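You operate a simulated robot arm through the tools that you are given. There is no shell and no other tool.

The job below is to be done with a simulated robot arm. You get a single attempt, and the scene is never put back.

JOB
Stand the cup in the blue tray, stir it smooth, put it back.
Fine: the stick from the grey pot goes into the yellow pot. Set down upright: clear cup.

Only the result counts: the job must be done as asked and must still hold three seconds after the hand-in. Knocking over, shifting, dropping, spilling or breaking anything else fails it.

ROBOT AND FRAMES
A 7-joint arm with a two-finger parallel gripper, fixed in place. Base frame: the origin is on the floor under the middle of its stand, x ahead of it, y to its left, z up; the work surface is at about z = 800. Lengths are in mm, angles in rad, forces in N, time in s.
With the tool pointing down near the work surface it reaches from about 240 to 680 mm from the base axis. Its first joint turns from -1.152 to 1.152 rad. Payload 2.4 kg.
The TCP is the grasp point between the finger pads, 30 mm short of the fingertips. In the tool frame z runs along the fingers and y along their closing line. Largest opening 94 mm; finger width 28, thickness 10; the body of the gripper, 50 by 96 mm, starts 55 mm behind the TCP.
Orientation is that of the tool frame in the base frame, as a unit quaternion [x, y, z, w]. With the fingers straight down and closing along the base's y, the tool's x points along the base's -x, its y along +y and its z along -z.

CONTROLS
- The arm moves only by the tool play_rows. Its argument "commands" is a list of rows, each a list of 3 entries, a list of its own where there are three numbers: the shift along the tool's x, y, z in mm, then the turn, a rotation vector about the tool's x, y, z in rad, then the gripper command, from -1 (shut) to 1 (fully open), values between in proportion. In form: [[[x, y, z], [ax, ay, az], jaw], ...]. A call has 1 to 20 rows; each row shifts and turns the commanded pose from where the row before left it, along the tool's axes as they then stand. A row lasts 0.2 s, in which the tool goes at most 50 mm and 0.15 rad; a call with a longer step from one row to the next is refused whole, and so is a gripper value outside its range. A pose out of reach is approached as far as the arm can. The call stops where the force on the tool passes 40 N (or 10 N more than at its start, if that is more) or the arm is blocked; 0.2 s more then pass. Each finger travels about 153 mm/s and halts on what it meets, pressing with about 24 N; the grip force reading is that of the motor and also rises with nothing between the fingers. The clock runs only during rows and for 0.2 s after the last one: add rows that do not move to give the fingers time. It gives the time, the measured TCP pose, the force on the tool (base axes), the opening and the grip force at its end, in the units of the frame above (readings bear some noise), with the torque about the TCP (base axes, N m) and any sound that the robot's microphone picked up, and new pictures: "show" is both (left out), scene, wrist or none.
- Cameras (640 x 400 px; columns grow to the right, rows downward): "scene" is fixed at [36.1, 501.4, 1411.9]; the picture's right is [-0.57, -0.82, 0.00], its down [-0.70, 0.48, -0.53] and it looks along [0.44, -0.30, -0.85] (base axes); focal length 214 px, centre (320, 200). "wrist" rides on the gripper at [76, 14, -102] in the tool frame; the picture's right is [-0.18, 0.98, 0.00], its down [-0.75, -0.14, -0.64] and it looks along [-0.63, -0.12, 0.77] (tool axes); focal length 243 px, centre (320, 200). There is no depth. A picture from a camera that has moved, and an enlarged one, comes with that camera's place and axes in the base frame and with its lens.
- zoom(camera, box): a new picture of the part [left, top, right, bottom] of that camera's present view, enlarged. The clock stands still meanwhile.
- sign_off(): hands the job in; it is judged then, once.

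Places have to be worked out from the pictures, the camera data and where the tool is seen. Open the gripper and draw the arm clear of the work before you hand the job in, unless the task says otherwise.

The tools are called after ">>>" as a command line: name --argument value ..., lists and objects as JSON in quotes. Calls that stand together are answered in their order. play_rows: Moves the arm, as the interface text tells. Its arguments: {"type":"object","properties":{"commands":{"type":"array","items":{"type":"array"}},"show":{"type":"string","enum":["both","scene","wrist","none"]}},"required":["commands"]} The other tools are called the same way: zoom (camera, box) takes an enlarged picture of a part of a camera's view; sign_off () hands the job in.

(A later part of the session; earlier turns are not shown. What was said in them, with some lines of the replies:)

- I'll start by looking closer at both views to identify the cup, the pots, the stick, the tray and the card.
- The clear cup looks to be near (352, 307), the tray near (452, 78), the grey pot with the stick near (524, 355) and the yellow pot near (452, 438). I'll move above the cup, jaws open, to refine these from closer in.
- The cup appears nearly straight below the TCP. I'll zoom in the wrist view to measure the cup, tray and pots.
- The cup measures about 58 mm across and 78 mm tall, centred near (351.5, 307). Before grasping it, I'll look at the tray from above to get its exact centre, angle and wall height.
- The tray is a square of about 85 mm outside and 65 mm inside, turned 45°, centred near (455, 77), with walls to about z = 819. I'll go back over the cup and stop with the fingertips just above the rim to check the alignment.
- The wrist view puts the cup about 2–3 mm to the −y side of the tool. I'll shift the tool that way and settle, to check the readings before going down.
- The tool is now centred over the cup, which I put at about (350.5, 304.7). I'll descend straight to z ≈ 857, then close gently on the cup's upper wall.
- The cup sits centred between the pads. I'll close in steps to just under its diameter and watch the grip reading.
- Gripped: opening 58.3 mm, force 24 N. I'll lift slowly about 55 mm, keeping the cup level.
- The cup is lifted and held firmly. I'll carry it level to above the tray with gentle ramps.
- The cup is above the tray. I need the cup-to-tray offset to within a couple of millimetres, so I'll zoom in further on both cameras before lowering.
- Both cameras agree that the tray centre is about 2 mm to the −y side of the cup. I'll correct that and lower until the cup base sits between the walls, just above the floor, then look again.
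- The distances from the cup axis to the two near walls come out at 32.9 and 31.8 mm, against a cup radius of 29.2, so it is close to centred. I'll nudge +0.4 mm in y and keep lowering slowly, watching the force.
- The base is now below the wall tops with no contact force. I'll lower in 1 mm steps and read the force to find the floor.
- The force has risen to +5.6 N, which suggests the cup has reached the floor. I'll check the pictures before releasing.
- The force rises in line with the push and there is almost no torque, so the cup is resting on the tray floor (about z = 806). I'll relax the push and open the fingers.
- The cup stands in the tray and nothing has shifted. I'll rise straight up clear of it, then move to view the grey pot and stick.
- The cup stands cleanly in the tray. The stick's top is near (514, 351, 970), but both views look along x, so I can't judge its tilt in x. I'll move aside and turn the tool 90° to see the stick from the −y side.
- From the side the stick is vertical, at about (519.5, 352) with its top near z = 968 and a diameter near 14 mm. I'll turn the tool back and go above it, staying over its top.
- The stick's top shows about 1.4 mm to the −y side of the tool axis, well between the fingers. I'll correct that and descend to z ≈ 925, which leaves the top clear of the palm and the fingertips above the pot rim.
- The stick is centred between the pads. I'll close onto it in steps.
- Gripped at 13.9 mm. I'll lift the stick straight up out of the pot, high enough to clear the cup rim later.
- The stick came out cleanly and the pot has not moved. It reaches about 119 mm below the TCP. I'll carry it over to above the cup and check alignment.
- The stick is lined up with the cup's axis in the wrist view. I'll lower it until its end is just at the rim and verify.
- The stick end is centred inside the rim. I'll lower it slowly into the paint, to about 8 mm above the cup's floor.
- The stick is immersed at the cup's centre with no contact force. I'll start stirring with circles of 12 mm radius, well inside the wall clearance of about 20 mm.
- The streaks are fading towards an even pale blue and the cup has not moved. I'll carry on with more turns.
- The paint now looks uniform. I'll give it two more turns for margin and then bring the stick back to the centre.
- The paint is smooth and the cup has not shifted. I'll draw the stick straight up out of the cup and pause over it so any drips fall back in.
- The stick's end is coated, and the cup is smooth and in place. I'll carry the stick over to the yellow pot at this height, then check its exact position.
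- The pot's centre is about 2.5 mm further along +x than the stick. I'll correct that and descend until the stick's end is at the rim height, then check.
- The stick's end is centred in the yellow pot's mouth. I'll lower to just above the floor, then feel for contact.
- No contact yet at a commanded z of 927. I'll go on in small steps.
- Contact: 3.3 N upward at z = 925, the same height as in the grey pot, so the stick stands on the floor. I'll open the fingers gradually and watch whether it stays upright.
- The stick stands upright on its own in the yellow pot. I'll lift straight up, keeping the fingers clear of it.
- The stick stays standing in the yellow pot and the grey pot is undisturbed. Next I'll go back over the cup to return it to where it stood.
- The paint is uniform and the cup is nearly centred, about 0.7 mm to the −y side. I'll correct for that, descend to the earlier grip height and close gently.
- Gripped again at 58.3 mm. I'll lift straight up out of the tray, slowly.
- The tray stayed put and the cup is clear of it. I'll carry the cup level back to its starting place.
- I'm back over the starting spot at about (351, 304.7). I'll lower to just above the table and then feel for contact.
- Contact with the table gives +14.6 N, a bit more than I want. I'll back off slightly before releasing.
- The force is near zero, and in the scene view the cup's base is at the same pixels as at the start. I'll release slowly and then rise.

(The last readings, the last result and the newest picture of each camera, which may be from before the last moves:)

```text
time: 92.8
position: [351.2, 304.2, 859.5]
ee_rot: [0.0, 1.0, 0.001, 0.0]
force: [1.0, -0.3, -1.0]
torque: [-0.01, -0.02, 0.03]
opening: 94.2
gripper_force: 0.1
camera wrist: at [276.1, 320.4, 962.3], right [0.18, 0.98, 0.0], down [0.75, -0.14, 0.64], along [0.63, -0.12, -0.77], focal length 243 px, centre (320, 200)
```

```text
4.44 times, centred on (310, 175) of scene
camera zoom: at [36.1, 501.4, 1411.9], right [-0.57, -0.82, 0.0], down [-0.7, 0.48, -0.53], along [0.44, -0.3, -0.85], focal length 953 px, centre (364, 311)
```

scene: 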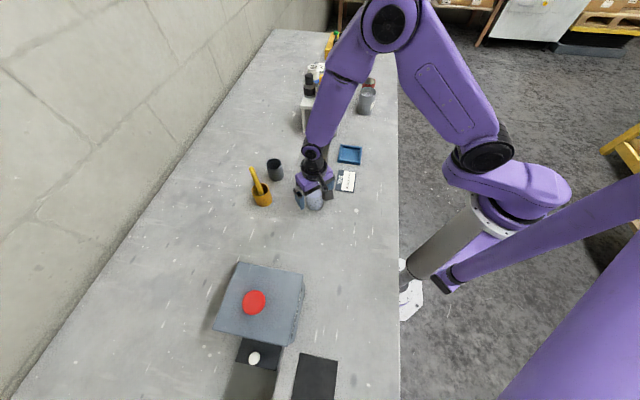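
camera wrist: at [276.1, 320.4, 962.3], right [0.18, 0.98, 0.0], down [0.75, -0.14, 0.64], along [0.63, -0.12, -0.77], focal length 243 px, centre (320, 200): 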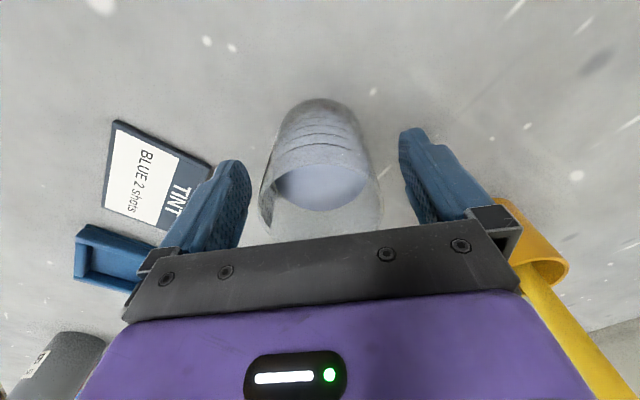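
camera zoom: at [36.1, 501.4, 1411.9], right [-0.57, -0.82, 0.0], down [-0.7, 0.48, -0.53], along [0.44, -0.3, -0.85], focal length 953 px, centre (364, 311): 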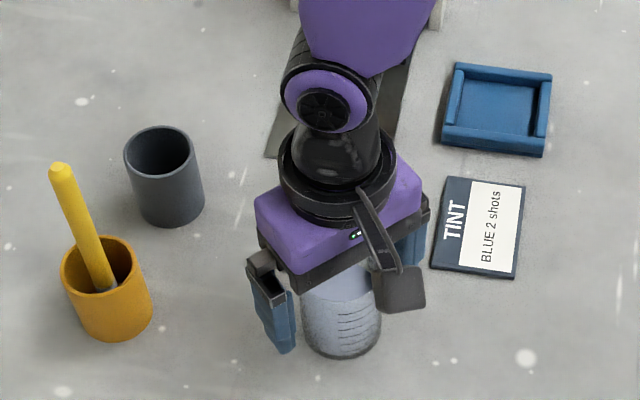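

The cup is released and upright. I'll rise straight up, clear of everything, and then inspect the whole scene.

>>> play_rows --commands '[[[0, 0, -5], [0, 0, 0], 1], [[0, 0, -10], [0, 0, 0], 1], [[0, 0, -15], [0, 0, 0], 1], [[0, 0, -20], [0, 0, 0], 1], [[0, 0, -25], [0, 0, 0], 1], [[0, 0, -30], [0, 0, 0], 1], [[0, 0, -30], [0, 0, 0], 1], [[0, 0, -30], [0, 0, 0], 1], [[0, 0, -30], [0, 0, 0], 1], [[10, 3, -30], [0, 0, 0], 1], [[15, 5, -30], [0, 0, 0], 1], [[15, 6, -30], [0, 0, 0], 1], [[0, 0, 0], [0, 0, 0], 1], [[0, 0, 0], [0, 0, 0], 1]]'

>>> zoom --camera "wrist" --box '[180, 40, 440, 240]'

>>> zoom --camera "scene" --box '[230, 110, 390, 230]'

>>> zoom --camera "scene" --box '[270, 130, 350, 220]'

```text
time: 95.8
position: [311.4, 320.2, 1145.3]
ee_rot: [-0.001, 1.0, -0.001, 0.0]
force: [-1.0, 0.3, -0.7]
torque: [0.0, 0.0, -0.06]
opening: 93.9
gripper_force: 0.0
camera wrist: at [235.7, 335.4, 1247.6], right [0.18, 0.98, 0.0], down [0.75, -0.14, 0.64], along [0.63, -0.12, -0.77], focal length 243 px, centre (320, 200)
```

scene: 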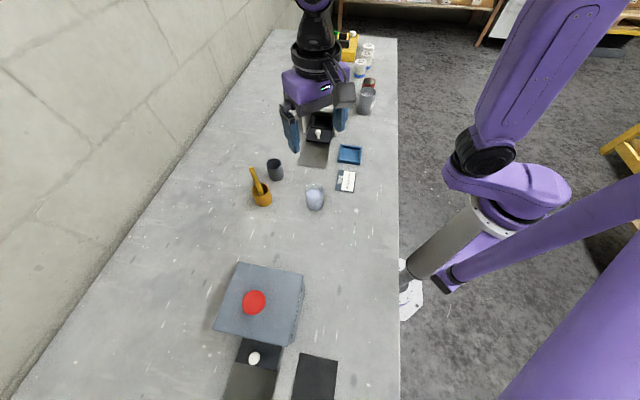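
wrist: 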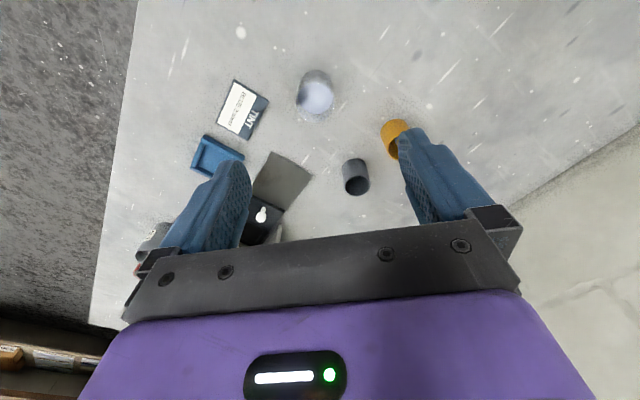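

```text
2.00 times, centred on (310, 140) of wrist
camera zoom: at [235.7, 335.4, 1247.6], right [0.18, 0.98, 0.0], down [0.75, -0.14, 0.64], along [0.63, -0.12, -0.77], focal length 485 px, centre (340, 320)
```

zoom: 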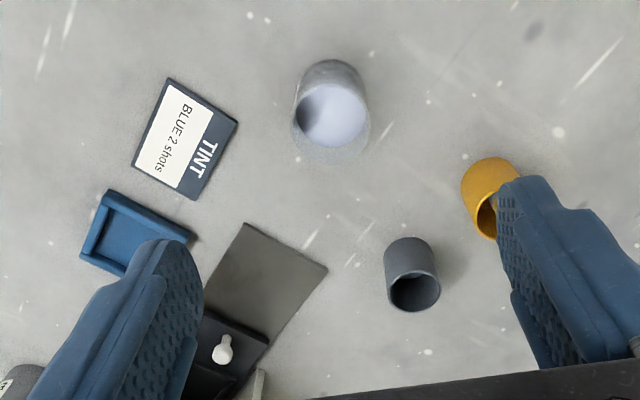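

```text
3.33 times, centred on (310, 170) of scene
camera zoom: at [36.1, 501.4, 1411.9], right [-0.57, -0.82, 0.0], down [-0.7, 0.48, -0.53], along [0.44, -0.3, -0.85], focal length 715 px, centre (353, 300)
```

zoom: 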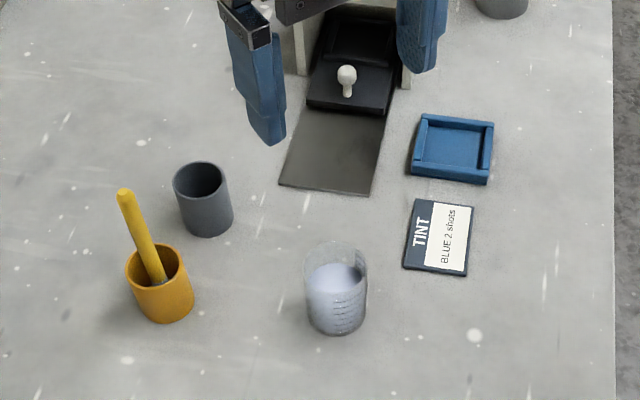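

```text
4.44 times, centred on (310, 175) of scene
camera zoom: at [36.1, 501.4, 1411.9], right [-0.57, -0.82, 0.0], down [-0.7, 0.48, -0.53], along [0.44, -0.3, -0.85], focal length 953 px, centre (364, 311)
```

zoom: 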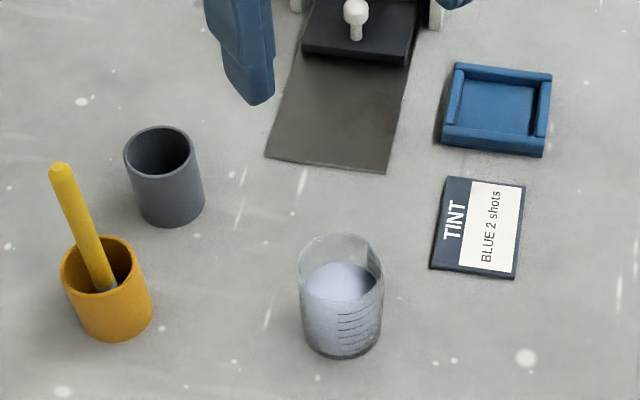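

All looks as asked. The paint is evenly mixed, the cup stands upright where it started, and the stick is in the yellow pot. The tray, grey pot and card are unmoved, and the gripper is open and clear. I'm handing in the job.

>>> sign_off

```text
The job is handed in.
```

I've handed the job in; no verdict has come back. In the last pictures everything looked as you asked:

- **Cup:** I stood it in the blue tray and stirred it for six turns until the blue streaks were gone. It is now back upright at its starting spot, about (351, 305).
- **Stick:** it came from the grey pot and now stands upright in the yellow pot. Its lower end is coated with paint.
- **Everything else:** the tray, both pots and the card look unmoved, and I saw no paint spilled. The gripper is open and raised clear of the work.

I took "put it back" to mean returning the cup to where it first stood, rather than leaving it in the tray.
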